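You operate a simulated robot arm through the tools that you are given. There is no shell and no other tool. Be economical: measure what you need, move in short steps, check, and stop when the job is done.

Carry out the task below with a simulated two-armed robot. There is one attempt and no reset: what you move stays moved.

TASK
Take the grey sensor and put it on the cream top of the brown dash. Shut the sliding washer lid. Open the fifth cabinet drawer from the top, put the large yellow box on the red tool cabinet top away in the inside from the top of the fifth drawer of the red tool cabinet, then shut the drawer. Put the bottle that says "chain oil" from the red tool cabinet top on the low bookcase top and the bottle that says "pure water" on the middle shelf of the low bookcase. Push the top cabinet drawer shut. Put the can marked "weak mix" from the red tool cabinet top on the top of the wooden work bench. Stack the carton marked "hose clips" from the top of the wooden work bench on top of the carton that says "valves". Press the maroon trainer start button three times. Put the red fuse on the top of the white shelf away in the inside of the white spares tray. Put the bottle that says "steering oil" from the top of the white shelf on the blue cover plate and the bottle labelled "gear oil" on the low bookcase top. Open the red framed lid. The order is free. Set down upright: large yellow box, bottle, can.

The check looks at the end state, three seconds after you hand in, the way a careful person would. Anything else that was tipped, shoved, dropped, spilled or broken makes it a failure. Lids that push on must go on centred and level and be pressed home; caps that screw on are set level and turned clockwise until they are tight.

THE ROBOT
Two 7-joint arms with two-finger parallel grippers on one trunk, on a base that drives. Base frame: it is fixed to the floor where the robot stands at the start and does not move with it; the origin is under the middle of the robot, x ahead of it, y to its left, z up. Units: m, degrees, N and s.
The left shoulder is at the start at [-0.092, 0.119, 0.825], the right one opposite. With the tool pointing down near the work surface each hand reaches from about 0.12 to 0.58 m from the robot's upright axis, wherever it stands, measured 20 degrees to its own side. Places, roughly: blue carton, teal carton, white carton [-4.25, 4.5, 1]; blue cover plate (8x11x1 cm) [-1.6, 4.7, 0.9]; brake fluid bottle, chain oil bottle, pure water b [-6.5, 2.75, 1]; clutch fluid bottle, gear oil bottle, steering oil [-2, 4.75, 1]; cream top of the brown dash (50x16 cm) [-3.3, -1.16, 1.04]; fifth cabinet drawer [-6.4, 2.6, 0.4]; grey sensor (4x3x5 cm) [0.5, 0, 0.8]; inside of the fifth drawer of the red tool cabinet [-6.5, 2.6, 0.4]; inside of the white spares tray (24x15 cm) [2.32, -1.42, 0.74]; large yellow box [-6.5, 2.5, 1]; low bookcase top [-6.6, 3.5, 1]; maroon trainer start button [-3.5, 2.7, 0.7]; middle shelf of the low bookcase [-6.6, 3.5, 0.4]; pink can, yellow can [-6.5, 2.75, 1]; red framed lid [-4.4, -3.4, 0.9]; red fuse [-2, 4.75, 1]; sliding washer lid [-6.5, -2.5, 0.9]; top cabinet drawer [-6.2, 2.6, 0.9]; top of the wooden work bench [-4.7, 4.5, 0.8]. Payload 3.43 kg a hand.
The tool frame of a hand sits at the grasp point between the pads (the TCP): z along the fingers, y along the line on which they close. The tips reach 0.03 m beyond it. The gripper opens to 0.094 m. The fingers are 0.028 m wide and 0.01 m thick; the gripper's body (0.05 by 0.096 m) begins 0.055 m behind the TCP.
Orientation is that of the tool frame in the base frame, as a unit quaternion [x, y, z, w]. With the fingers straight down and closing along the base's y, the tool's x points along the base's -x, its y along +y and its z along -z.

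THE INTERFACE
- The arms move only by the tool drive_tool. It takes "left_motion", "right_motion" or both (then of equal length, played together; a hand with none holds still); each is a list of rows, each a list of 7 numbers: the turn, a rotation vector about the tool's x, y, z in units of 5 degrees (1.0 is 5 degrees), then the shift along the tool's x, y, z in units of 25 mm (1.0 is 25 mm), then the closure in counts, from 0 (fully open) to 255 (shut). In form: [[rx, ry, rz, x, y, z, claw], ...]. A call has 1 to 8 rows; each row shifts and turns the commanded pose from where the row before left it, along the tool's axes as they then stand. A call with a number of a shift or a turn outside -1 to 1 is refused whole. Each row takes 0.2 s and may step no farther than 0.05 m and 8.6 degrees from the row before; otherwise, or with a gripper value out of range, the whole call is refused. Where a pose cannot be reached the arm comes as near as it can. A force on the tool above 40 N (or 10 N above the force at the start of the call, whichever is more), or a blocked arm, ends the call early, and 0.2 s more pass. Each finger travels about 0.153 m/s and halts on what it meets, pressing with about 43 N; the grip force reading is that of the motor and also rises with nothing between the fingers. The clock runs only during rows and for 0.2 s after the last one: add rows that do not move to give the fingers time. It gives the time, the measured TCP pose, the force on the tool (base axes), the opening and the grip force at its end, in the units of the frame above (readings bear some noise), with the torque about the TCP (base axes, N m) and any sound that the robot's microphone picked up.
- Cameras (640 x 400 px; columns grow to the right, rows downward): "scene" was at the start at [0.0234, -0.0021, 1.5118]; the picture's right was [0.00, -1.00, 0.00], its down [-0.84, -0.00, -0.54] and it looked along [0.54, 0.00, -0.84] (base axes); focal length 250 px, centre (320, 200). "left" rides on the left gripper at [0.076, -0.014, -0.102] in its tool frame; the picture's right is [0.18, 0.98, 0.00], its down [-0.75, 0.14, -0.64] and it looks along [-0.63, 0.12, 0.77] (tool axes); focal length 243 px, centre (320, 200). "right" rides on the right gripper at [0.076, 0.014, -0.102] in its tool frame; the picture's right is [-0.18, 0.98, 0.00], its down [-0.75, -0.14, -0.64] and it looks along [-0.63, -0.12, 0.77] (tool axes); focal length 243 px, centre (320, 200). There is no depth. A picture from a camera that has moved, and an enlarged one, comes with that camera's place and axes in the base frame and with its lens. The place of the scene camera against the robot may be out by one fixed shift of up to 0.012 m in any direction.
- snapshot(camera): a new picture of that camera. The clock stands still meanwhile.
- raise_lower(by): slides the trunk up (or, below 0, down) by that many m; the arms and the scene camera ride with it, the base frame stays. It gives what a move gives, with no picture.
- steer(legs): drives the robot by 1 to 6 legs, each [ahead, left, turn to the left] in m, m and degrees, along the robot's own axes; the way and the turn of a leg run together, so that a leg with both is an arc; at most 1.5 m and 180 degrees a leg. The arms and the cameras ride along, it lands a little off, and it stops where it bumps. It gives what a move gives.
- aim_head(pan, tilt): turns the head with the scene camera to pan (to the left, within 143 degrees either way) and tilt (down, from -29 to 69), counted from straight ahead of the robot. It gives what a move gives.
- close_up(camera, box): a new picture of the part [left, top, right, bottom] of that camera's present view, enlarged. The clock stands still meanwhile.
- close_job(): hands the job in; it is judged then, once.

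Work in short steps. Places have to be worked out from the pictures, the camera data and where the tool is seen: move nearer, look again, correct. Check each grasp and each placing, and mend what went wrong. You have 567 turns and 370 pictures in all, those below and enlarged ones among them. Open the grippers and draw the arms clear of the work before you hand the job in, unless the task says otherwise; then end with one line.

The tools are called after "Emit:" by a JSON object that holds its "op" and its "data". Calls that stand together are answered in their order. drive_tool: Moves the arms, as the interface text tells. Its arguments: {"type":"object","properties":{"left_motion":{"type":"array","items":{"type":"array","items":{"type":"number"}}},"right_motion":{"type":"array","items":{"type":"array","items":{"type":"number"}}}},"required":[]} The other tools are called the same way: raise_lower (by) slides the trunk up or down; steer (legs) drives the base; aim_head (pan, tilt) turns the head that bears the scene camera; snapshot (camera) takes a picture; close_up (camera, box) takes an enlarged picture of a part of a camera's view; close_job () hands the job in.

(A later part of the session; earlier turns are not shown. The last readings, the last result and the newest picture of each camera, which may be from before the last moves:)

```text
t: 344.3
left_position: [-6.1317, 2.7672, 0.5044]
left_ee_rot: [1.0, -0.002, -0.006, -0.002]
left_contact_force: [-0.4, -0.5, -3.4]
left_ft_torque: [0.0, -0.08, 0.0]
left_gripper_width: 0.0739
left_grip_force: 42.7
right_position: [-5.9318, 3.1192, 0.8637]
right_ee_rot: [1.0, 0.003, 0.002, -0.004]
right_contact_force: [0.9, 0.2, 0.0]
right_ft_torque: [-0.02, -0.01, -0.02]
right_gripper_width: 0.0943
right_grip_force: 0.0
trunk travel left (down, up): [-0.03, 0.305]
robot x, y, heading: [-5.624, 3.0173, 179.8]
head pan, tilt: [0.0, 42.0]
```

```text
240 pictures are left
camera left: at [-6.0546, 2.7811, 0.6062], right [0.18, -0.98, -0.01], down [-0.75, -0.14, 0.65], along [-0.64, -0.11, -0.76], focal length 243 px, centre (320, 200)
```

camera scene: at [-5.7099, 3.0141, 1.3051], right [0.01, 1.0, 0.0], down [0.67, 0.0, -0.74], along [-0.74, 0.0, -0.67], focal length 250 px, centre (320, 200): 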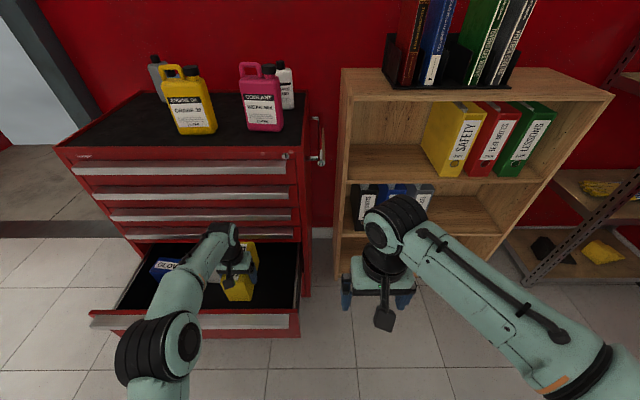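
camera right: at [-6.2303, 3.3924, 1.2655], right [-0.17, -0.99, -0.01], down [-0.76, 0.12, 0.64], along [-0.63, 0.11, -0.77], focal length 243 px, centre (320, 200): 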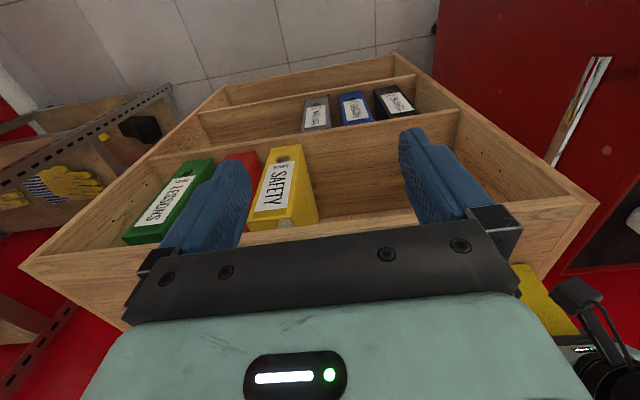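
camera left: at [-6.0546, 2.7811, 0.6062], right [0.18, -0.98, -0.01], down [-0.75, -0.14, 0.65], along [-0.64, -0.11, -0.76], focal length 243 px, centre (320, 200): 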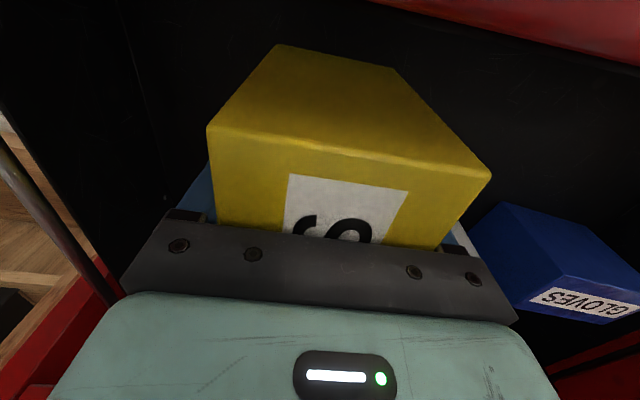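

Inside and not yet on the floor; I keep lowering in small steps.

Emit:
{"op": "drive_tool", "data": {"left_motion": [[0, 0, 0, 0, 0, 0.3, 255], [0, 0, 0, 0, 0, 0.25, 255], [0, 0, 0, 0, 0, 0.25, 255], [0, 0, 0, 0, 0, 0.25, 255], [0, 0, 0, 0, 0, 0.25, 255], [0, 0, 0, 0, 0, 0.25, 255]]}}

```text
t: 345.7
left_position: [-6.1311, 2.7656, 0.4655]
left_ee_rot: [1.0, -0.003, -0.006, -0.001]
left_contact_force: [0.2, -0.3, -3.2]
left_ft_torque: [0.02, -0.04, -0.02]
left_gripper_width: 0.074
left_grip_force: 42.9
right_position: [-5.9318, 3.1183, 0.8632]
right_ee_rot: [1.0, 0.003, 0.001, -0.003]
right_contact_force: [-0.6, -1.0, 0.5]
right_ft_torque: [0.0, 0.0, 0.01]
right_gripper_width: 0.0939
right_grip_force: 0.0
trunk travel left (down, up): [-0.03, 0.305]
robot x, y, heading: [-5.6219, 3.0152, 179.7]
head pan, tilt: [0.0, 42.0]
```

Emit:
{"op": "drive_tool", "data": {"left_motion": [[0, 0, 0, 0, 0, 0.2, 255], [0, 0, 0, 0, 0, 0.2, 255], [0, 0, 0, 0, 0, 0.2, 255], [0, 0, 0, 0, 0, 0.2, 255]]}}

Emit:
{"op": "snapshot", "data": {"camera": "left"}}

```text
t: 346.3
left_position: [-6.1357, 2.7657, 0.4634]
left_ee_rot: [1.0, -0.003, -0.011, -0.002]
left_contact_force: [-0.8, 1.9, 11.5]
left_ft_torque: [0.01, -1.39, 0.12]
left_gripper_width: 0.0739
left_grip_force: 43.3
right_position: [-5.9302, 3.1191, 0.8649]
right_ee_rot: [1.0, 0.003, 0.001, -0.003]
right_contact_force: [0.0, 0.6, 0.4]
right_ft_torque: [-0.01, -0.04, 0.01]
right_gripper_width: 0.0942
right_grip_force: 0.0
trunk travel left (down, up): [-0.03, 0.305]
robot x, y, heading: [-5.6224, 3.0166, 179.7]
head pan, tilt: [0.0, 42.0]
stopped in row 2 (left hand): the force on the tool passed its limit at 46 N (the readings are from after the stop); the commanded pose is now the measured one
```

```text
239 pictures are left
camera left: at [-6.0575, 2.7799, 0.5654], right [0.18, -0.98, -0.01], down [-0.74, -0.14, 0.66], along [-0.65, -0.11, -0.75], focal length 243 px, centre (320, 200)
```

left: 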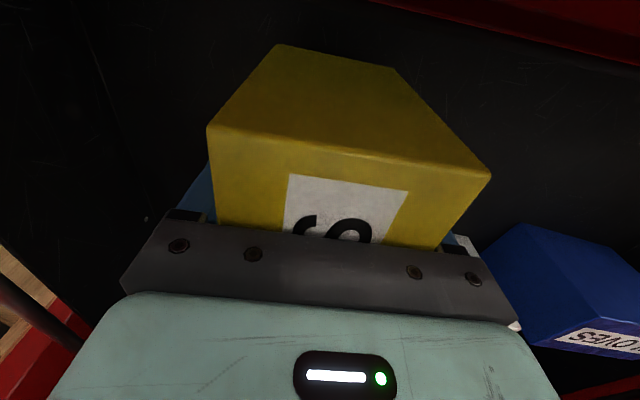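

The torque suggests the wrist camera touches the drawer front. I rise 6 mm, move 3 cm inward, and lower again.

Emit:
{"op": "drive_tool", "data": {"left_motion": [[0, 0.1, 0, 0, 0, -0.3, 255], [0, 0, 0, -0.6, 0, 0, 255], [0, 0, 0, -0.7, 0, 0, 255], [0, 0, 0, 0, 0, 0.25, 255], [0, 0, 0, 0, 0, 0.2, 255], [0, 0, 0, 0, 0, 0.2, 255], [0, 0, 0, 0, 0, 0.2, 255]]}}

Emit:
{"op": "snapshot", "data": {"camera": "scene"}}

```text
t: 347.9
left_position: [-6.1667, 2.7662, 0.4476]
left_ee_rot: [1.0, -0.003, -0.006, -0.001]
left_contact_force: [-0.8, 0.5, -2.5]
left_ft_torque: [-0.01, -0.03, 0.01]
left_gripper_width: 0.0738
left_grip_force: 42.5
right_position: [-5.9323, 3.1191, 0.8644]
right_ee_rot: [1.0, 0.003, 0.001, -0.004]
right_contact_force: [0.0, 0.0, 0.5]
right_ft_torque: [0.01, -0.02, -0.01]
right_gripper_width: 0.0942
right_grip_force: 0.1
trunk travel left (down, up): [-0.03, 0.305]
robot x, y, heading: [-5.6261, 3.0158, 179.6]
head pan, tilt: [0.0, 42.0]
```

```text
238 pictures are left
camera scene: at [-5.7098, 3.0141, 1.3051], right [0.01, 1.0, 0.0], down [0.67, 0.0, -0.74], along [-0.74, 0.0, -0.67], focal length 250 px, centre (320, 200)
```

scene: 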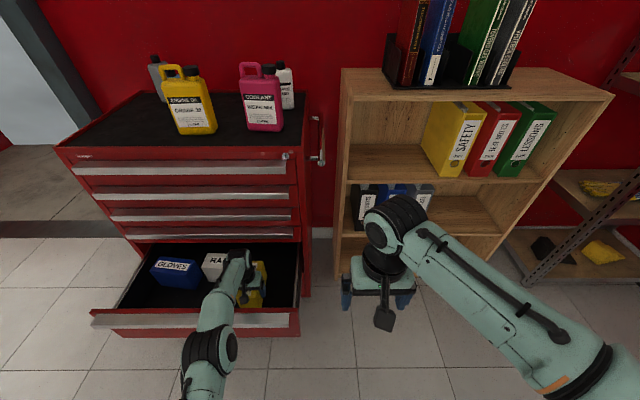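

Free again; I continue lowering.

Emit:
{"op": "drive_tool", "data": {"left_motion": [[0, 0, 0, 0, 0, 0.2, 255], [0, 0, 0, 0, 0, 0.2, 255], [0, 0, 0, 0, 0, 0.2, 255], [0, 0, 0, 0, 0, 0.2, 255], [0, 0, 0, 0, 0, 0.2, 255]]}}

Emit:
{"op": "snapshot", "data": {"camera": "left"}}

```text
t: 349.1
left_position: [-6.1693, 2.7656, 0.4244]
left_ee_rot: [1.0, -0.003, -0.006, -0.002]
left_contact_force: [0.4, 0.8, 1.1]
left_ft_torque: [-0.13, 0.23, 0.01]
left_gripper_width: 0.0743
left_grip_force: 42.8
right_position: [-5.932, 3.1194, 0.8632]
right_ee_rot: [1.0, 0.003, 0.001, -0.004]
right_contact_force: [0.0, 0.1, 0.6]
right_ft_torque: [0.0, 0.04, -0.05]
right_gripper_width: 0.0942
right_grip_force: 0.0
trunk travel left (down, up): [-0.03, 0.305]
robot x, y, heading: [-5.6214, 3.0176, 179.8]
head pan, tilt: [0.0, 42.0]
```

```text
237 pictures are left
camera left: at [-6.0908, 2.78, 0.5256], right [0.18, -0.98, 0.0], down [-0.75, -0.14, 0.65], along [-0.64, -0.11, -0.76], focal length 243 px, centre (320, 200)
```

left: 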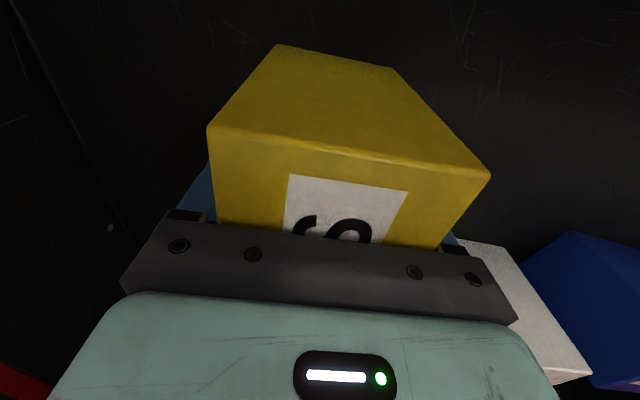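

Light floor contact. I press 2 mm more, open, and lift the hand straight up.

Emit:
{"op": "drive_tool", "data": {"left_motion": [[0, 0, 0, 0, 0, 0.1, 255], [0, 0, 0, 0, 0, 0, 120], [0, 0, 0, 0, 0, 0, 10], [0, 0, 0, 0, 0, 0, 10], [0, 0, 0, 0, 0, -0.5, 10], [0, 0, 0, 0, 0, -0.9, 10], [0, 0, 0, 0, 0, -0.9, 10], [0, 0, 0, 0, 0, -0.9, 10]]}}

Emit:
{"op": "drive_tool", "data": {"left_motion": [[0, 0, 0, 0, 0, -0.9, 10], [0, 0, 0, 0, 0, -0.9, 10], [0, 0, 0, 0, 0, -0.9, 10], [0, 0, 0, 0, 0, -0.9, 10], [0, 0, 0, 0, 0, -0.9, 10], [0, 0, 0, 0, 0, -0.9, 10], [0, 0, 0, 0, 0, -0.9, 10]]}}

Emit:
{"op": "snapshot", "data": {"camera": "left"}}

Emit:
{"op": "snapshot", "data": {"camera": "scene"}}

```text
t: 350.9
left_position: [-6.1683, 2.7663, 0.5029]
left_ee_rot: [1.0, -0.003, -0.005, -0.001]
left_contact_force: [-0.1, -0.3, -0.3]
left_ft_torque: [-0.02, 0.02, 0.0]
left_gripper_width: 0.0904
left_grip_force: 0.0
right_position: [-5.9317, 3.1189, 0.8644]
right_ee_rot: [1.0, 0.003, 0.001, -0.004]
right_contact_force: [0.7, 0.7, 0.1]
right_ft_torque: [0.0, -0.03, 0.0]
right_gripper_width: 0.0938
right_grip_force: 0.1
trunk travel left (down, up): [-0.03, 0.305]
robot x, y, heading: [-5.6208, 3.0143, 179.8]
head pan, tilt: [0.0, 42.0]
```

```text
t: 352.5
left_position: [-6.1657, 2.7642, 0.6569]
left_ee_rot: [1.0, -0.002, -0.006, 0.0]
left_contact_force: [0.4, 0.6, 0.2]
left_ft_torque: [0.01, -0.03, 0.0]
left_gripper_width: 0.0905
left_grip_force: 0.1
right_position: [-5.9323, 3.1186, 0.8634]
right_ee_rot: [1.0, 0.003, 0.001, -0.003]
right_contact_force: [0.4, -1.0, 0.0]
right_ft_torque: [0.0, -0.01, 0.0]
right_gripper_width: 0.0941
right_grip_force: 0.1
trunk travel left (down, up): [-0.03, 0.305]
robot x, y, heading: [-5.6237, 3.0142, 179.4]
head pan, tilt: [0.0, 42.0]
```

```text
236 pictures are left
camera left: at [-6.0886, 2.7799, 0.7598], right [0.18, -0.98, 0.0], down [-0.75, -0.14, 0.65], along [-0.64, -0.11, -0.76], focal length 243 px, centre (320, 200)
```

left: 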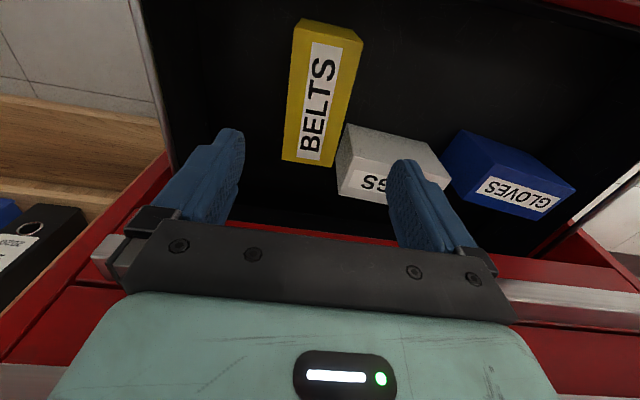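

```text
235 pictures are left
camera scene: at [-5.7095, 3.0142, 1.3051], right [0.01, 1.0, 0.0], down [0.67, 0.0, -0.74], along [-0.74, 0.0, -0.67], focal length 250 px, centre (320, 200)
```

scene: 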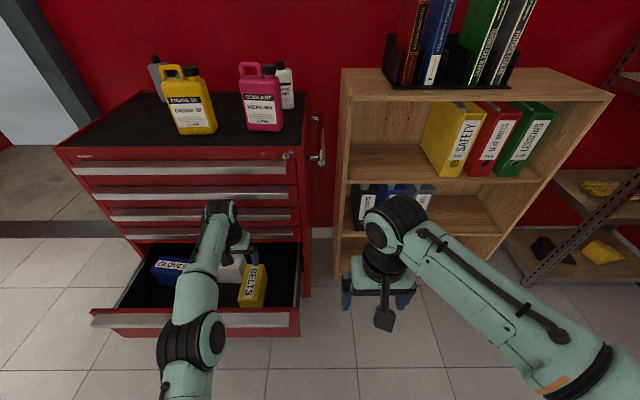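

The BELTS box stands upright in the drawer. Now I bring the left hand out in front of the drawer front to push it shut.

Emit:
{"op": "steer", "data": {"legs": [[-0.14, 0, 0]]}}

Emit:
{"op": "drive_tool", "data": {"left_motion": [[0, 0, 0, 0.8, 0, 0, 255], [0, 0, 0, 0.8, 0, 0, 255], [0, 0, 0, 0.8, 0, 0, 255], [0, 0, 0, 0.8, 0, 0, 255], [0, 0, 0, 0.6, 0, 0, 255]]}}

Emit:
{"op": "steer", "data": {"legs": [[0, 0.12, 0]]}}

Emit:
{"op": "drive_tool", "data": {"left_motion": [[0, 0, 0, 0, 0, 0.9, 255], [0, 0, 0, 0, 0, 0.9, 255], [0, 0, 0, 0, 0, 0.9, 255], [0, 0, 0, 0, 0, 0.9, 255], [0, 0, 0, 0, 0, 0.9, 255], [0, 0, 0, 0, 0, 0.7, 255]]}}

Emit:
{"op": "snapshot", "data": {"camera": "scene"}}

```text
t: 353.9
left_position: [-6.0236, 2.7646, 0.6576]
left_ee_rot: [1.0, -0.003, -0.006, -0.001]
left_contact_force: [-1.1, 0.2, -0.3]
left_ft_torque: [-0.02, 0.02, 0.02]
left_gripper_width: 0.0904
left_grip_force: 0.1
right_position: [-5.7884, 3.1194, 0.8641]
right_ee_rot: [1.0, 0.002, 0.001, -0.003]
right_contact_force: [-1.3, -0.4, -0.4]
right_ft_torque: [0.01, -0.01, 0.04]
right_gripper_width: 0.0942
right_grip_force: 0.0
trunk travel left (down, up): [-0.03, 0.305]
robot x, y, heading: [-5.477, 3.0157, 179.4]
head pan, tilt: [0.0, 42.0]
```

```text
t: 355.1
left_position: [-5.9309, 2.7625, 0.6573]
left_ee_rot: [1.0, -0.003, -0.005, -0.001]
left_contact_force: [-0.9, -0.1, -0.3]
left_ft_torque: [0.0, -0.02, -0.04]
left_gripper_width: 0.0001
left_grip_force: 33.2
right_position: [-5.7894, 3.1188, 0.8634]
right_ee_rot: [1.0, 0.001, 0.0, -0.003]
right_contact_force: [0.2, 0.5, 0.6]
right_ft_torque: [0.01, 0.04, -0.01]
right_gripper_width: 0.0944
right_grip_force: 0.1
trunk travel left (down, up): [-0.03, 0.305]
robot x, y, heading: [-5.4771, 3.0147, 179.4]
head pan, tilt: [0.0, 42.0]
```

```text
t: 356.8
left_position: [-5.9318, 2.6423, 0.6567]
left_ee_rot: [1.0, -0.003, -0.005, -0.001]
left_contact_force: [0.2, 0.3, -0.2]
left_ft_torque: [-0.02, -0.04, -0.03]
left_gripper_width: 0.0
left_grip_force: 33.5
right_position: [-5.7895, 2.9987, 0.8642]
right_ee_rot: [1.0, 0.0, 0.001, -0.004]
right_contact_force: [0.3, -0.4, 0.2]
right_ft_torque: [0.0, -0.03, 0.0]
right_gripper_width: 0.0942
right_grip_force: 0.0
trunk travel left (down, up): [-0.03, 0.305]
robot x, y, heading: [-5.4822, 2.8965, 179.7]
head pan, tilt: [0.0, 42.0]
```

```text
t: 358.2
left_position: [-5.9333, 2.6424, 0.5276]
left_ee_rot: [1.0, -0.004, -0.007, -0.002]
left_contact_force: [0.1, -0.4, -0.2]
left_ft_torque: [-0.01, 0.0, -0.05]
left_gripper_width: 0.0001
left_grip_force: 32.7
right_position: [-5.7895, 2.9987, 0.8636]
right_ee_rot: [1.0, 0.001, 0.001, -0.004]
right_contact_force: [0.8, -0.1, -0.7]
right_ft_torque: [0.04, 0.03, -0.01]
right_gripper_width: 0.0938
right_grip_force: 0.0
trunk travel left (down, up): [-0.03, 0.305]
robot x, y, heading: [-5.4785, 2.8972, 179.5]
head pan, tilt: [0.0, 42.0]
```

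```text
234 pictures are left
camera scene: at [-5.5678, 2.8932, 1.3051], right [0.01, 1.0, 0.0], down [0.67, -0.01, -0.74], along [-0.74, 0.01, -0.67], focal length 250 px, centre (320, 200)
```

scene: 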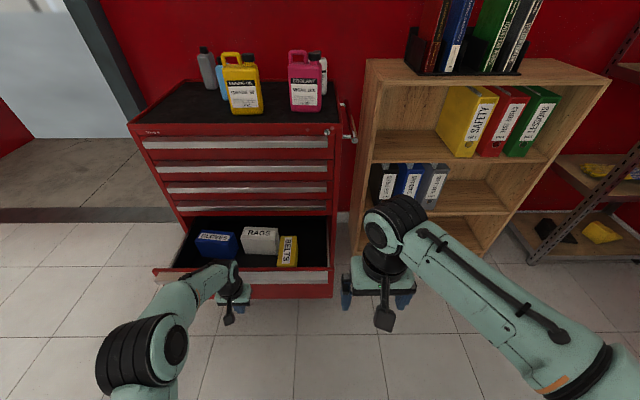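

The fingers are in front of the rail. I drive ahead to push the drawer in.

Emit:
{"op": "steer", "data": {"legs": [[0.2, 0, 0.3]]}}

Emit:
{"op": "drive_tool", "data": {"left_motion": [[0, 0, 0, -0.5, 0, 0, 255], [0, 0, 0, -0.5, 0, 0, 255], [0, 0, 0, -0.5, 0, 0, 255], [0, 0, 0, -0.5, 0, 0, 255], [0, 0, 0, -0.5, 0, 0, 255], [0, 0, 0, -0.5, 0, 0, 255], [0, 0, 0, -0.5, 0, 0, 255], [0, 0, 0, -0.5, 0, 0, 255]]}}

Emit:
{"op": "snapshot", "data": {"camera": "scene"}}

```text
t: 359.8
left_position: [-6.1404, 2.6418, 0.5269]
left_ee_rot: [1.0, -0.001, -0.005, -0.001]
left_contact_force: [-0.4, -0.2, -0.1]
left_ft_torque: [-0.02, -0.01, 0.01]
left_gripper_width: 0.0
left_grip_force: 33.0
right_position: [-5.9988, 2.9985, 0.8643]
right_ee_rot: [1.0, 0.003, 0.001, -0.003]
right_contact_force: [0.5, 0.1, -0.4]
right_ft_torque: [0.01, 0.01, 0.04]
right_gripper_width: 0.0939
right_grip_force: 0.0
trunk travel left (down, up): [-0.03, 0.305]
robot x, y, heading: [-5.6912, 2.8954, 179.8]
head pan, tilt: [0.0, 42.0]
```

```text
t: 361.5
left_position: [-6.2233, 2.643, 0.5285]
left_ee_rot: [1.0, 0.001, 0.001, -0.003]
left_contact_force: [10.3, 1.0, 2.8]
left_ft_torque: [-0.03, 1.1, -0.03]
left_gripper_width: 0.0
left_grip_force: 33.1
right_position: [-5.9982, 2.9977, 0.864]
right_ee_rot: [1.0, 0.004, 0.001, -0.003]
right_contact_force: [-0.3, 0.4, 0.2]
right_ft_torque: [0.02, -0.03, 0.01]
right_gripper_width: 0.0938
right_grip_force: 0.1
trunk travel left (down, up): [-0.03, 0.305]
robot x, y, heading: [-5.6895, 2.8949, 179.5]
head pan, tilt: [0.0, 42.0]
stopped in row 8 (left hand): the force on the tool passed its limit at 62 N (the readings are from after the stop); the commanded pose is now the measured one
```

```text
233 pictures are left
camera scene: at [-5.775, 2.8944, 1.3052], right [0.0, 1.0, 0.0], down [0.67, 0.0, -0.74], along [-0.74, 0.0, -0.67], focal length 250 px, centre (320, 200)
```

scene: 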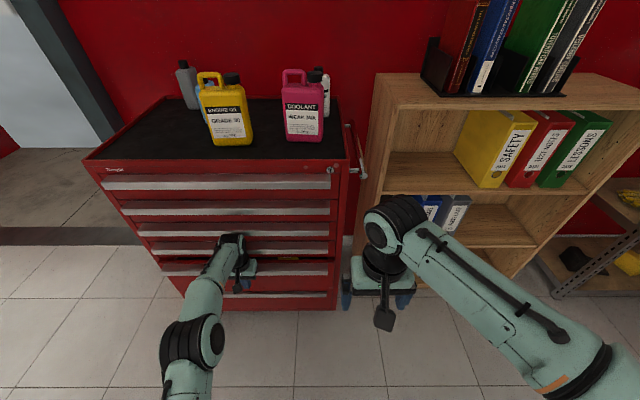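

The hand's body met the rails above before the drawer was fully in (about 3 cm left). I back off, tilt the fingers forward 30°, and push with the tips.

Emit:
{"op": "drive_tool", "data": {"left_motion": [[0, 0, 0, 0.9, 0, 0, 255], [0, 0, 0, 0.9, 0, 0, 255], [0, -1, 0, 0, 0, 0, 255], [0, -1, 0, 0, 0, 0, 255], [0, -1, 0, 0, 0, 0, 255], [0, -1, 0, 0, 0, 0, 255], [0, -1, 0, 0, 0, 0, 255], [0, -1, 0, 0, 0, 0, 255]]}}

Emit:
{"op": "snapshot", "data": {"camera": "scene"}}

Emit:
{"op": "snapshot", "data": {"camera": "left"}}

```text
t: 363.3
left_position: [-6.1797, 2.6429, 0.5278]
left_ee_rot: [0.966, -0.001, -0.258, -0.003]
left_contact_force: [0.7, 0.2, -0.5]
left_ft_torque: [-0.01, 0.0, 0.02]
left_gripper_width: 0.0002
left_grip_force: 32.7
right_position: [-5.9999, 2.9982, 0.8644]
right_ee_rot: [1.0, 0.004, 0.0, -0.004]
right_contact_force: [-0.1, 0.4, 0.0]
right_ft_torque: [-0.02, -0.04, 0.04]
right_gripper_width: 0.094
right_grip_force: 0.1
trunk travel left (down, up): [-0.03, 0.305]
robot x, y, heading: [-5.692, 2.8923, 180.0]
head pan, tilt: [0.0, 42.0]
```

```text
232 pictures are left
camera scene: at [-5.776, 2.8942, 1.3051], right [0.0, 1.0, 0.0], down [0.67, 0.0, -0.74], along [-0.74, 0.0, -0.67], focal length 250 px, centre (320, 200)
```

scene: 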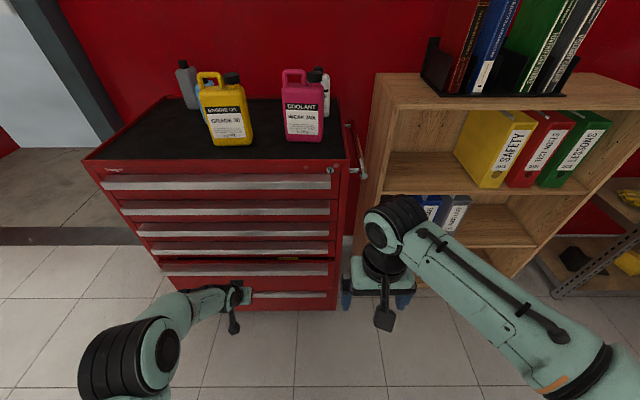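

```text
231 pictures are left
camera left: at [-6.0633, 2.6575, 0.5795], right [0.16, -0.98, -0.1], down [-0.33, -0.15, 0.93], along [-0.93, -0.12, -0.35], focal length 243 px, centre (320, 200)
```

left: 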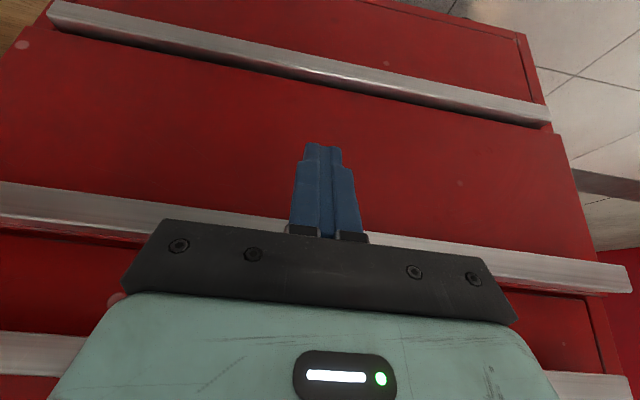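

I raise the tips to rail height and push in.

Emit:
{"op": "drive_tool", "data": {"left_motion": [[0, 0, 0, -0.6, 0, -1, 255], [0, 0, 0, -0.5, 0, 0.29, 255], [0, 0, 0, -0.5, 0, 0.29, 255], [0, 0, 0, -0.5, 0, 0.29, 255], [0, 0, 0, -0.5, 0, 0.29, 255], [0, 0, 0, -0.5, 0, 0.29, 255], [0, 0, 0, -0.5, 0, 0.29, 255], [0, 0, 0, -0.5, 0, 0.29, 255]]}}

Emit:
{"op": "snapshot", "data": {"camera": "scene"}}

```text
t: 364.7
left_position: [-6.2435, 2.6399, 0.555]
left_ee_rot: [0.969, 0.001, -0.248, -0.002]
left_contact_force: [10.4, 0.2, 4.8]
left_ft_torque: [-0.01, -0.11, 0.01]
left_gripper_width: 0.0
left_grip_force: 33.0
right_position: [-5.9983, 2.9979, 0.864]
right_ee_rot: [1.0, 0.005, 0.001, -0.004]
right_contact_force: [0.2, -1.2, -0.1]
right_ft_torque: [0.02, -0.01, -0.01]
right_gripper_width: 0.094
right_grip_force: 0.0
trunk travel left (down, up): [-0.03, 0.305]
robot x, y, heading: [-5.6885, 2.8971, 179.7]
head pan, tilt: [0.0, 42.0]
stopped in row 6 (left hand): the force on the tool passed its limit at 52 N (the readings are from after the stop); the commanded pose is now the measured one
```

```text
230 pictures are left
camera scene: at [-5.775, 2.8943, 1.3052], right [0.0, 1.0, 0.0], down [0.67, 0.0, -0.74], along [-0.74, 0.0, -0.67], focal length 250 px, centre (320, 200)
```

scene: 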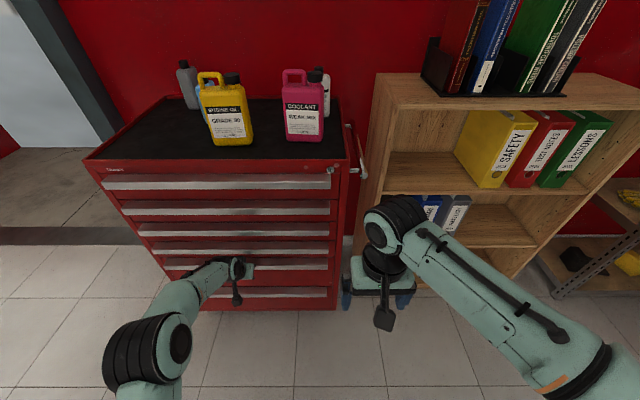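

It stopped at the closed position. I back off, restore the hand and check.

Emit:
{"op": "drive_tool", "data": {"left_motion": [[0, 0, 0, 0.8, 0, -0.5, 255], [0, 0, 0, 0.8, 0, -0.5, 255], [0, 1, 0, 0.8, 0, -0.5, 255], [0, 1, 0, 0.5, 0, -0.5, 100], [0, 1, 0, 0, 0, 0, 0], [0, 1, 0, 0, 0, 0, 0], [0, 1, 0, 0, 0, 0, 0], [0, 0.8, 0, 0, 0, 0, 0]]}}

Emit:
{"op": "close_up", "data": {"camera": "scene", "box": [80, 150, 380, 340]}}

```text
t: 366.5
left_position: [-6.1582, 2.6407, 0.5644]
left_ee_rot: [1.0, 0.001, 0.002, -0.003]
left_contact_force: [0.3, -0.3, -0.3]
left_ft_torque: [-0.02, -0.01, -0.04]
left_gripper_width: 0.094
left_grip_force: 0.0
right_position: [-5.9992, 2.9981, 0.8638]
right_ee_rot: [1.0, 0.004, 0.002, -0.004]
right_contact_force: [0.3, -0.5, 0.4]
right_ft_torque: [-0.02, -0.02, 0.01]
right_gripper_width: 0.0939
right_grip_force: 0.0
trunk travel left (down, up): [-0.03, 0.305]
robot x, y, heading: [-5.6879, 2.8946, 179.8]
head pan, tilt: [0.0, 42.0]
```

```text
2.11 times, centred on (230, 245) of scene
camera zoom: at [-5.7759, 2.8941, 1.3051], right [0.0, 1.0, 0.0], down [0.67, 0.0, -0.74], along [-0.74, 0.0, -0.67], focal length 526 px, centre (510, 105)
```

zoom: 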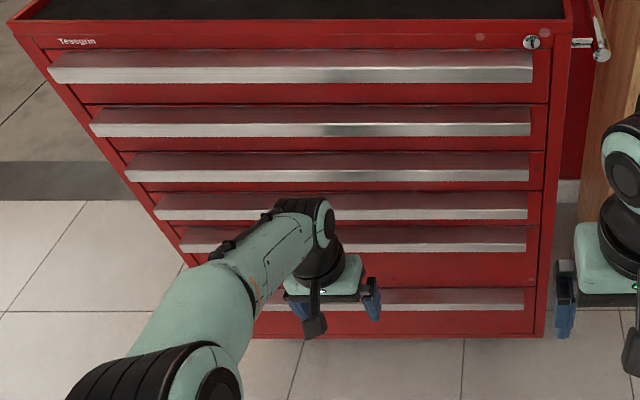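

All drawers are flush. I raise the trunk again, back off, and look at the bottles' labels.

Emit:
{"op": "steer", "data": {"legs": [[-0.15, 0.3, 0]]}}

Emit:
{"op": "raise_lower", "data": {"by": 0.32}}

Emit:
{"op": "drive_tool", "data": {"left_motion": [[0, 0, 0, 0.4, 0, -1, 0], [0, 0, 0, 0.4, 0, -1, 0], [0, 0, 0, 0.4, 0, -1, 0], [0, 0, 0, 0.4, 0, -1, 0], [0, 0, 0, 0.4, 0, -1, 0], [0, 0, 0, 0.4, 0, -1, 0], [0, 0, 0, 0.4, 0, -1, 0], [0, 0, 0, 0.4, 0, -1, 0]]}}

Emit:
{"op": "drive_tool", "data": {"left_motion": [[0, 0, 0, 0, 0, -1, 0], [0, 0, 0, 0, 0, -1, 0], [0, 0, 0, 0, 0, -1, 0], [0, 0, 0, 0, 0, -1, 0], [0, 0, 0, 0, 0, -1, 0], [0, 0, 0, 0, 0, -1, 0]]}}

Emit:
{"op": "close_up", "data": {"camera": "scene", "box": [220, 80, 460, 230]}}

```text
t: 369.7
left_position: [-6.0094, 2.3429, 0.5653]
left_ee_rot: [1.0, 0.002, 0.0, -0.003]
left_contact_force: [0.0, 0.9, -0.5]
left_ft_torque: [0.02, 0.0, 0.03]
left_gripper_width: 0.0939
left_grip_force: 0.2
right_position: [-5.8494, 2.6995, 0.8629]
right_ee_rot: [1.0, 0.005, 0.001, -0.004]
right_contact_force: [-0.5, 0.4, 0.1]
right_ft_torque: [0.0, 0.0, 0.01]
right_gripper_width: 0.094
right_grip_force: 0.2
trunk travel left (down, up): [-0.03, 0.305]
robot x, y, heading: [-5.538, 2.6027, 180.3]
head pan, tilt: [0.0, 42.0]
```

```text
t: 372.7
left_position: [-6.0086, 2.342, 0.8697]
left_ee_rot: [1.0, 0.002, 0.0, -0.002]
left_contact_force: [0.3, 0.2, -0.5]
left_ft_torque: [0.0, 0.03, 0.04]
left_gripper_width: 0.094
left_grip_force: 0.1
right_position: [-5.8501, 2.6998, 1.1687]
right_ee_rot: [1.0, 0.006, 0.001, -0.003]
right_contact_force: [-0.6, -0.3, 0.0]
right_ft_torque: [0.0, 0.0, 0.04]
right_gripper_width: 0.094
right_grip_force: 0.1
right hand out of reach, approached as far as the arm can: row 1
trunk travel left (down, up): [-0.335, 0.0]
robot x, y, heading: [-5.5394, 2.5982, 179.9]
head pan, tilt: [0.0, 42.0]
```

```text
t: 374.5
left_position: [-5.9286, 2.3407, 1.0709]
left_ee_rot: [1.0, 0.002, 0.001, -0.003]
left_contact_force: [-0.6, -0.3, 0.8]
left_ft_torque: [0.01, -0.01, 0.02]
left_gripper_width: 0.0939
left_grip_force: 0.2
right_position: [-5.8499, 2.7, 1.1692]
right_ee_rot: [1.0, 0.005, 0.001, -0.003]
right_contact_force: [0.0, 0.3, -0.5]
right_ft_torque: [0.0, 0.03, 0.02]
right_gripper_width: 0.0942
right_grip_force: 0.1
trunk travel left (down, up): [-0.335, 0.0]
robot x, y, heading: [-5.5436, 2.6005, 180.0]
head pan, tilt: [0.0, 42.0]
```

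```text
t: 375.9
left_position: [-5.929, 2.34, 1.2206]
left_ee_rot: [1.0, 0.001, 0.0, -0.003]
left_contact_force: [0.5, -0.2, 0.3]
left_ft_torque: [0.0, 0.0, 0.01]
left_gripper_width: 0.094
left_grip_force: 0.0
right_position: [-5.8511, 2.7004, 1.168]
right_ee_rot: [1.0, 0.005, 0.002, -0.004]
right_contact_force: [-0.5, 0.0, -0.7]
right_ft_torque: [0.02, 0.03, 0.0]
right_gripper_width: 0.0941
right_grip_force: 0.1
trunk travel left (down, up): [-0.335, 0.0]
robot x, y, heading: [-5.538, 2.6002, 179.9]
head pan, tilt: [0.0, 42.0]
```

```text
2.67 times, centred on (340, 155) of scene
camera zoom: at [-5.5818, 2.5968, 1.6223], right [0.0, 1.0, 0.0], down [0.67, 0.0, -0.74], along [-0.74, 0.0, -0.67], focal length 666 px, centre (267, 320)
```

zoom: 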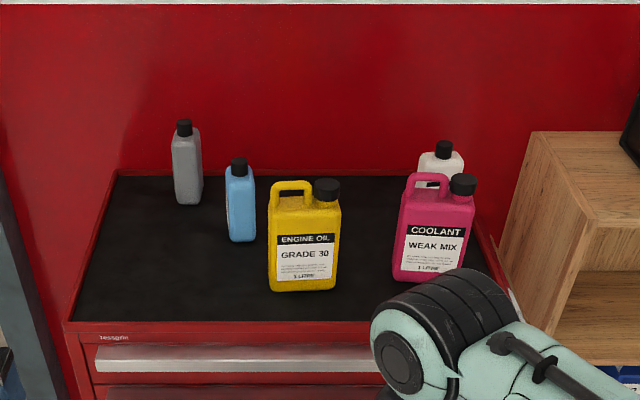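

Blue is "PURE WATER", white is "BRAKE FLUID", so grey should be "CHAIN OIL". I tilt the left hand forward for the grey bottle and move the base closer.

Emit:
{"op": "drive_tool", "data": {"left_motion": [[0, -1, 0, -0.5, 0, 0, 0], [0, -1, 0, -0.5, 0, 0, 0], [0, -1, 0, -0.5, 0, 0, 0], [0, -1, 0, -0.5, 0, 0, 0], [0, -1, 0, -0.5, 0, 0, 0], [0, -1, 0, -0.3, 0, 0, 0], [0, -1, 0, -0.3, 0, 0, 0], [0, -1, 0, -0.3, 0, 0, 0]], "right_motion": [[0, 0, 0, 0.4, 0, 0, 0], [0, 0, 0, 0.4, 0, 0, 0], [0, 0, 0, 0.4, 0, 0, 0], [0, 0, 0, 0.4, 0, 0, 0], [0, 0, 0, 0, 0, 0, 0], [0, 0, 0, 0, 0, 0, 0], [0, 0, 0, 0, 0, 0, 0], [0, 0, 0, 0, 0, 0, 0]]}}

Emit:
{"op": "steer", "data": {"legs": [[0.34, 0.01, 0]]}}

Emit:
{"op": "snapshot", "data": {"camera": "left"}}

Emit:
{"op": "snapshot", "data": {"camera": "scene"}}

```text
t: 377.7
left_position: [-6.0104, 2.3414, 1.2435]
left_ee_rot: [0.94, 0.003, -0.341, -0.002]
left_contact_force: [-0.5, -1.1, -0.5]
left_ft_torque: [-0.02, 0.04, 0.0]
left_gripper_width: 0.0938
left_grip_force: 0.0
right_position: [-5.8097, 2.701, 1.1709]
right_ee_rot: [1.0, 0.005, 0.001, -0.003]
right_contact_force: [-0.2, -0.1, -0.1]
right_ft_torque: [0.0, -0.02, -0.01]
right_gripper_width: 0.094
right_grip_force: 0.0
trunk travel left (down, up): [-0.335, 0.0]
robot x, y, heading: [-5.5395, 2.5986, 179.9]
head pan, tilt: [0.0, 42.0]
```

```text
t: 380.0
left_position: [-6.3627, 2.3286, 1.2419]
left_ee_rot: [0.94, 0.003, -0.341, -0.002]
left_contact_force: [0.0, -0.3, -0.5]
left_ft_torque: [-0.01, 0.0, 0.03]
left_gripper_width: 0.0941
left_grip_force: 0.0
right_position: [-6.1654, 2.6897, 1.1703]
right_ee_rot: [1.0, 0.007, 0.001, -0.004]
right_contact_force: [-0.3, 0.1, 0.5]
right_ft_torque: [-0.04, 0.02, 0.01]
right_gripper_width: 0.0943
right_grip_force: 0.1
trunk travel left (down, up): [-0.335, 0.0]
robot x, y, heading: [-5.896, 2.5851, -179.9]
head pan, tilt: [0.0, 42.0]
```

```text
227 pictures are left
camera left: at [-6.2392, 2.3445, 1.2721], right [0.15, -0.98, -0.12], down [-0.17, -0.15, 0.98], along [-0.98, -0.12, -0.18], focal length 243 px, centre (320, 200)
```

left: 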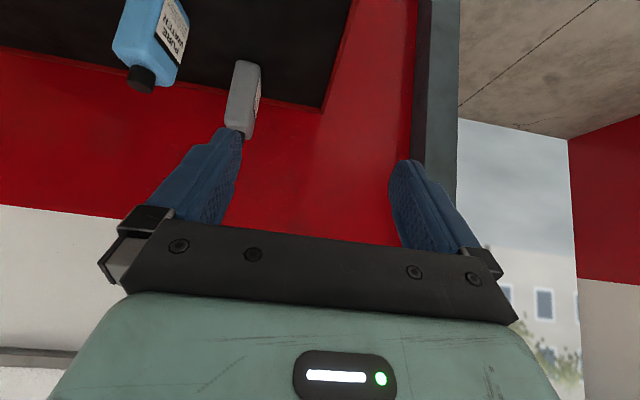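

```text
226 pictures are left
camera scene: at [-5.9359, 2.586, 1.6221], right [0.0, 1.0, 0.0], down [0.67, 0.0, -0.74], along [-0.74, 0.0, -0.67], focal length 250 px, centre (320, 200)
```

scene: 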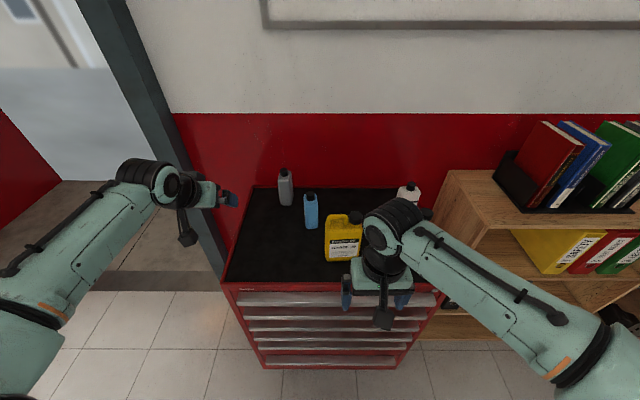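

Emit:
{"op": "close_up", "data": {"camera": "left", "box": [90, 0, 330, 150]}}

```text
2.67 times, centred on (210, 75) of left
camera zoom: at [-6.2392, 2.3445, 1.2721], right [0.15, -0.98, -0.12], down [-0.17, -0.15, 0.98], along [-0.98, -0.12, -0.18], focal length 647 px, centre (613, 533)
```

zoom: 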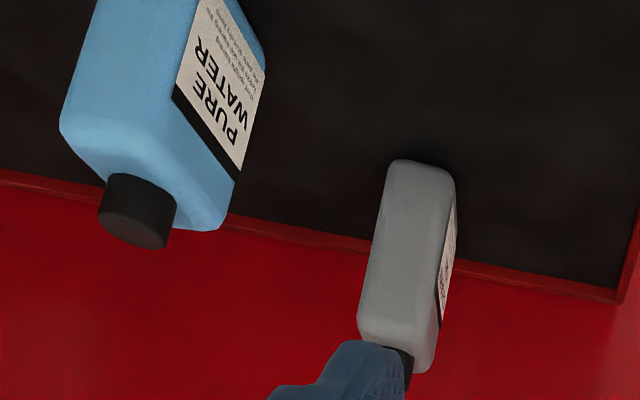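

Grey bottle is at (-6.636, 2.455), top 1.115. I move the base 9 cm nearer and bring the tilted left hand to a pre-grasp.

Emit:
{"op": "steer", "data": {"legs": [[0.09, 0, 0]]}}

Emit:
{"op": "drive_tool", "data": {"left_motion": [[0, 0, 0, -0.08, -0.63, 0.7, 65], [0, 0, 0, -0.08, -0.63, 0.7, 65], [0, 0, 0, -0.08, -0.63, 0.7, 65], [0, 0, 0, -0.08, -0.63, 0.7, 65], [0, 0, 0, -0.08, -0.63, 0.7, 65], [0, 0, 0, -0.08, -0.63, 0.7, 65], [0, 0, 0, -0.08, -0.63, 0.7, 65], [0, 0, 0, -0.08, -0.63, 0.7, 65]]}}

Emit:
{"op": "snapshot", "data": {"camera": "left"}}

Emit:
{"op": "snapshot", "data": {"camera": "scene"}}

```text
t: 381.1
left_position: [-6.4487, 2.3267, 1.2423]
left_ee_rot: [0.94, 0.006, -0.341, 0.0]
left_contact_force: [-0.2, -0.1, -0.2]
left_ft_torque: [-0.02, -0.03, 0.05]
left_gripper_width: 0.094
left_grip_force: 0.1
right_position: [-6.2525, 2.6885, 1.1696]
right_ee_rot: [1.0, 0.009, 0.002, -0.004]
right_contact_force: [0.3, 0.1, -0.8]
right_ft_torque: [-0.03, 0.0, 0.0]
right_gripper_width: 0.0939
right_grip_force: 0.0
trunk travel left (down, up): [-0.335, 0.0]
robot x, y, heading: [-5.9821, 2.5894, -179.8]
head pan, tilt: [0.0, 42.0]
```

```text
t: 382.9
left_position: [-6.5548, 2.4553, 1.1466]
left_ee_rot: [0.94, 0.006, -0.342, -0.001]
left_contact_force: [0.1, -0.7, -0.5]
left_ft_torque: [-0.01, -0.02, -0.02]
left_gripper_width: 0.0699
left_grip_force: 0.0
right_position: [-6.2537, 2.6889, 1.1693]
right_ee_rot: [1.0, 0.01, 0.002, -0.004]
right_contact_force: [1.2, 0.3, 0.7]
right_ft_torque: [-0.05, 0.01, 0.01]
right_gripper_width: 0.0938
right_grip_force: 0.1
trunk travel left (down, up): [-0.335, 0.0]
robot x, y, heading: [-5.983, 2.5872, -179.5]
head pan, tilt: [0.0, 42.0]
```

```text
224 pictures are left
camera left: at [-6.4298, 2.4708, 1.1761], right [0.15, -0.98, -0.12], down [-0.16, -0.15, 0.98], along [-0.97, -0.13, -0.18], focal length 243 px, centre (320, 200)
```

left: 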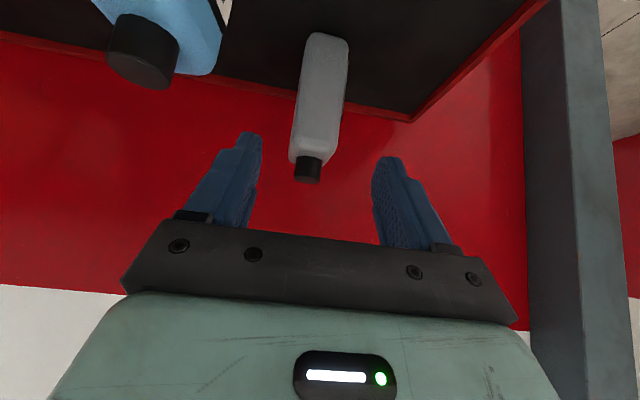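

```text
223 pictures are left
camera scene: at [-6.0242, 2.586, 1.6223], right [-0.01, 1.0, 0.0], down [0.67, 0.0, -0.74], along [-0.74, -0.01, -0.67], focal length 250 px, centre (320, 200)
```

scene: 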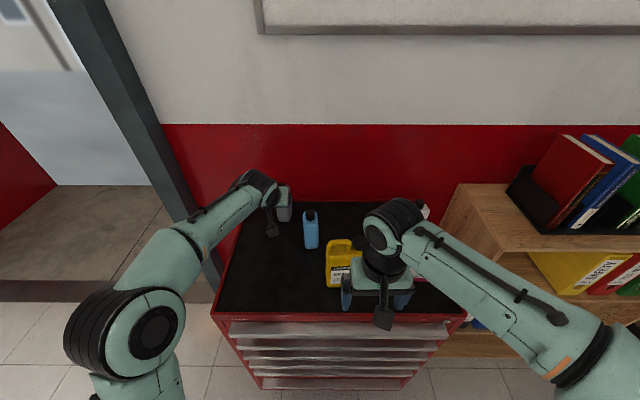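

Lined up. I advance 12.5 cm along the fingers and close on the bottle.

Emit:
{"op": "drive_tool", "data": {"left_motion": [[0, 0, 0, 0, 0, 0.9, 65], [0, 0, 0, 0, 0, 0.9, 65], [0, 0, 0, 0, 0, 0.9, 65], [0, 0, 0, 0, 0, 0.9, 65], [0, 0, 0, 0, 0, 0.9, 65], [0, 0, 0, 0, 0, 0.4, 65]]}}

Emit:
{"op": "snapshot", "data": {"camera": "left"}}

```text
t: 384.3
left_position: [-6.6326, 2.4518, 1.0509]
left_ee_rot: [0.94, 0.006, -0.342, -0.001]
left_contact_force: [-0.5, 0.3, 0.3]
left_ft_torque: [0.03, -0.01, 0.02]
left_gripper_width: 0.07
left_grip_force: 0.0
right_position: [-6.2535, 2.6893, 1.1699]
right_ee_rot: [1.0, 0.009, 0.001, -0.003]
right_contact_force: [-0.4, 0.1, -0.2]
right_ft_torque: [-0.02, 0.0, -0.01]
right_gripper_width: 0.0942
right_grip_force: 0.0
trunk travel left (down, up): [-0.335, 0.0]
robot x, y, heading: [-5.9793, 2.5861, -179.8]
head pan, tilt: [0.0, 42.0]
```

```text
222 pictures are left
camera left: at [-6.5084, 2.4684, 1.0815], right [0.15, -0.98, -0.12], down [-0.16, -0.15, 0.98], along [-0.97, -0.13, -0.18], focal length 243 px, centre (320, 200)
```

left: 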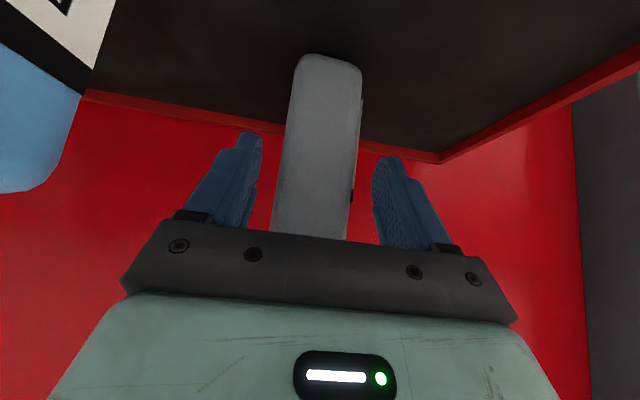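

Emit:
{"op": "drive_tool", "data": {"left_motion": [[0, 0, 0, 0, 0, 0, 160], [0, 0, 0, 0, 0, 0, 255], [0, 0, 0, 0, 0, 0, 255], [0, 0, 0, -0.26, 0, -0.31, 255], [0, 0, 0, -0.51, 0, -0.61, 255], [0, 0, 0, -0.51, 0, -0.61, 255], [0, 0, 0, -0.51, 0, -0.61, 255], [0, 0, 0, -0.51, 0, -0.61, 255]]}}

Emit:
{"op": "snapshot", "data": {"camera": "scene"}}

Emit:
{"op": "snapshot", "data": {"camera": "left"}}

```text
t: 386.1
left_position: [-6.6316, 2.4534, 1.1404]
left_ee_rot: [0.94, 0.005, -0.341, -0.001]
left_contact_force: [0.5, -0.2, -5.1]
left_ft_torque: [-0.02, -0.18, 0.03]
left_gripper_width: 0.0497
left_grip_force: 43.2
right_position: [-6.2538, 2.6889, 1.169]
right_ee_rot: [1.0, 0.009, 0.002, -0.004]
right_contact_force: [0.0, -0.4, 0.4]
right_ft_torque: [-0.01, -0.02, 0.02]
right_gripper_width: 0.0938
right_grip_force: 0.1
trunk travel left (down, up): [-0.335, 0.0]
robot x, y, heading: [-5.9856, 2.5898, -179.6]
head pan, tilt: [0.0, 42.0]
```

```text
221 pictures are left
camera scene: at [-6.0241, 2.5855, 1.6223], right [-0.01, 1.0, 0.0], down [0.67, 0.0, -0.74], along [-0.74, -0.01, -0.67], focal length 250 px, centre (320, 200)
```

scene: 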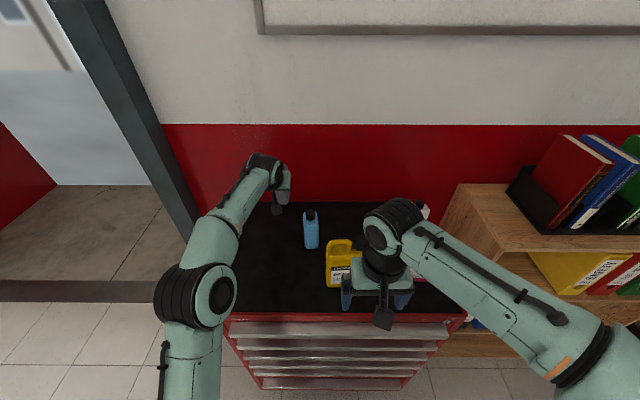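

```text
220 pictures are left
camera left: at [-6.5079, 2.4686, 1.17], right [0.15, -0.98, -0.12], down [-0.17, -0.15, 0.97], along [-0.97, -0.13, -0.19], focal length 243 px, centre (320, 200)
```

left: 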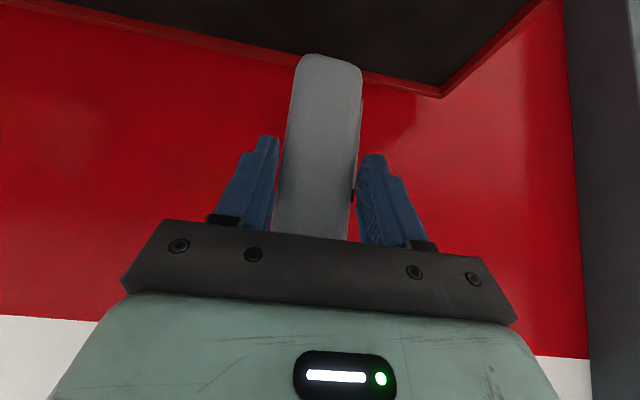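

Bottle held. I back off, shift left, and tilt the right hand likewise for the blue bottle.

Emit:
{"op": "steer", "data": {"legs": [[-0.25, 0, -0.3], [0, 0.13, 0]]}}

Emit:
{"op": "drive_tool", "data": {"right_motion": [[0, -1, 0, -0.7, 0, 0, 0], [0, -1, 0, -0.7, 0, 0, 0], [0, -1, 0, -0.7, 0, 0, 0], [0, -1, 0, -0.7, 0, 0, 0], [0, -1, 0, -0.7, 0, 0, 65], [0, -1, 0, -0.7, 0, 0, 65], [0, -1, 0, -0.7, 0, 0, 65], [0, -1, 0, -0.7, 0, 0.4, 65]]}}

Emit:
{"op": "snapshot", "data": {"camera": "right"}}

Emit:
{"op": "snapshot", "data": {"camera": "scene"}}

```text
t: 389.3
left_position: [-6.3848, 2.3278, 1.1397]
left_ee_rot: [0.94, 0.002, -0.342, -0.002]
left_contact_force: [-0.2, -0.2, -3.7]
left_ft_torque: [0.01, -0.21, 0.01]
left_gripper_width: 0.05
left_grip_force: 43.4
right_position: [-6.0048, 2.5618, 1.1703]
right_ee_rot: [1.0, 0.006, 0.002, -0.004]
right_contact_force: [-0.1, 0.9, 0.2]
right_ft_torque: [0.02, 0.01, 0.02]
right_gripper_width: 0.0941
right_grip_force: 0.2
trunk travel left (down, up): [-0.335, 0.0]
robot x, y, heading: [-5.7313, 2.4578, -180.4]
head pan, tilt: [0.0, 42.0]
```

```text
t: 391.1
left_position: [-6.3846, 2.3284, 1.1394]
left_ee_rot: [0.94, 0.003, -0.341, -0.001]
left_contact_force: [0.4, -0.5, -4.4]
left_ft_torque: [0.01, -0.15, -0.01]
left_gripper_width: 0.0498
left_grip_force: 43.1
right_position: [-6.1438, 2.5598, 1.2008]
right_ee_rot: [0.94, 0.007, -0.341, 0.0]
right_contact_force: [-0.1, 0.1, 0.5]
right_ft_torque: [0.03, -0.02, 0.0]
right_gripper_width: 0.0703
right_grip_force: 0.0
trunk travel left (down, up): [-0.335, 0.0]
robot x, y, heading: [-5.7363, 2.4604, -179.8]
head pan, tilt: [0.0, 42.0]
```

```text
219 pictures are left
camera right: at [-6.0179, 2.5468, 1.2314], right [-0.13, -0.99, 0.11], down [-0.17, 0.13, 0.98], along [-0.98, 0.11, -0.18], focal length 243 px, centre (320, 200)
```

right: 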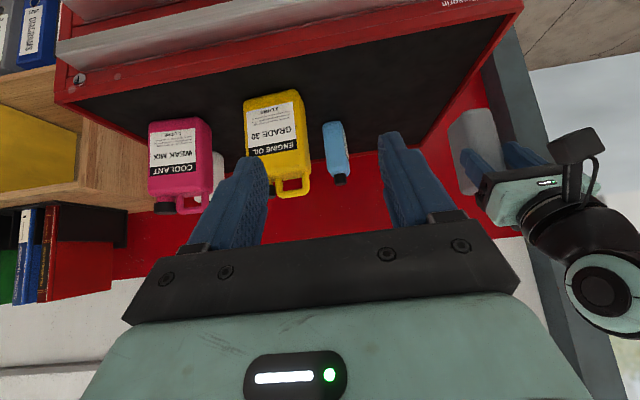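

```text
218 pictures are left
camera scene: at [-5.7762, 2.4574, 1.6223], right [0.0, 1.0, 0.0], down [0.67, 0.0, -0.74], along [-0.74, 0.0, -0.67], focal length 250 px, centre (320, 200)
```

scene: 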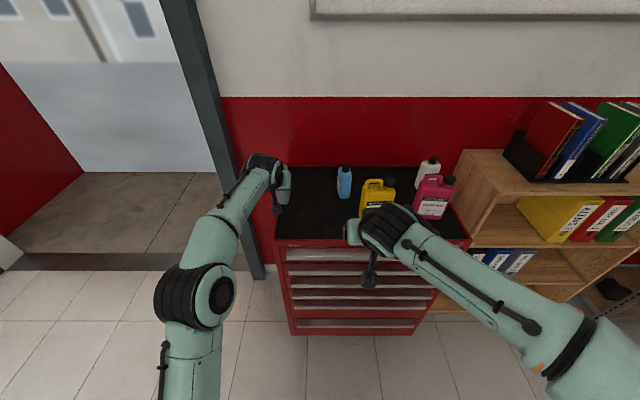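

Blue bottle confirmed at (-6.53, 2.555). I move the base in 0.2 m and bring the right hand to pre-grasp, keeping clear of the yellow can.

Emit:
{"op": "steer", "data": {"legs": [[0.2, 0, 0]]}}

Emit:
{"op": "drive_tool", "data": {"right_motion": [[0, 0, 0, -0.34, 0.08, 0.9, 52], [0, 0, 0, -0.34, 0.08, 0.9, 52], [0, 0, 0, -0.34, 0.08, 0.9, 52], [0, 0, 0, -0.34, 0.08, 0.9, 52], [0, 0, 0, -0.34, 0.08, 0.9, 52]]}}

Emit:
{"op": "snapshot", "data": {"camera": "right"}}

Emit:
{"op": "close_up", "data": {"camera": "scene", "box": [220, 150, 480, 310]}}

```text
t: 392.7
left_position: [-6.582, 2.3236, 1.1402]
left_ee_rot: [0.94, 0.005, -0.341, -0.001]
left_contact_force: [-0.1, -0.1, -4.1]
left_ft_torque: [-0.05, -0.17, 0.0]
left_gripper_width: 0.0502
left_grip_force: 43.0
right_position: [-6.3419, 2.5586, 1.2019]
right_ee_rot: [0.94, 0.009, -0.341, 0.0]
right_contact_force: [-0.7, 1.1, 0.8]
right_ft_torque: [-0.01, 0.01, -0.01]
right_gripper_width: 0.0701
right_grip_force: 0.1
trunk travel left (down, up): [-0.335, 0.0]
robot x, y, heading: [-5.9329, 2.4585, -179.5]
head pan, tilt: [0.0, 42.0]
```

```text
t: 393.9
left_position: [-6.584, 2.3247, 1.1395]
left_ee_rot: [0.94, 0.006, -0.34, -0.001]
left_contact_force: [-0.3, 0.8, -3.9]
left_ft_torque: [0.0, -0.17, -0.01]
left_gripper_width: 0.05
left_grip_force: 42.8
right_position: [-6.4488, 2.5448, 1.1421]
right_ee_rot: [0.94, 0.009, -0.341, 0.0]
right_contact_force: [-0.3, 0.2, 0.2]
right_ft_torque: [0.03, -0.01, -0.01]
right_gripper_width: 0.0749
right_grip_force: 0.1
trunk travel left (down, up): [-0.335, 0.0]
robot x, y, heading: [-5.9328, 2.4612, -179.6]
head pan, tilt: [0.0, 42.0]
```

```text
217 pictures are left
camera right: at [-6.3229, 2.5333, 1.1721], right [-0.12, -0.99, 0.11], down [-0.17, 0.13, 0.98], along [-0.98, 0.1, -0.18], focal length 243 px, centre (320, 200)
```

right: 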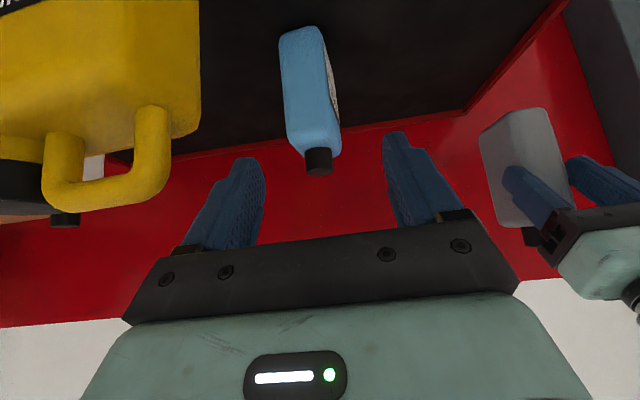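

```text
2.46 times, centred on (350, 230) of scene
camera zoom: at [-5.9761, 2.4563, 1.6223], right [-0.01, 1.0, 0.0], down [0.67, 0.0, -0.74], along [-0.74, 0.0, -0.67], focal length 615 px, centre (246, 126)
```

zoom: 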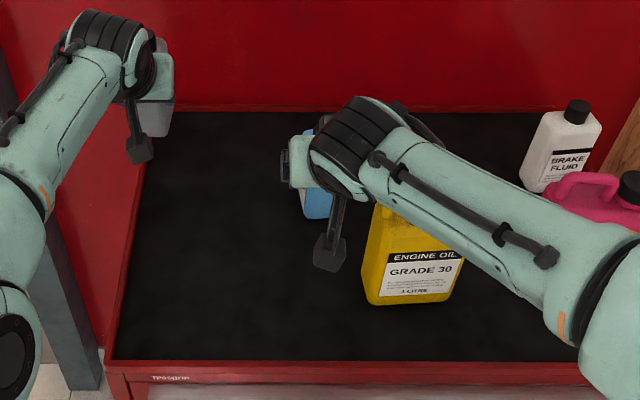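

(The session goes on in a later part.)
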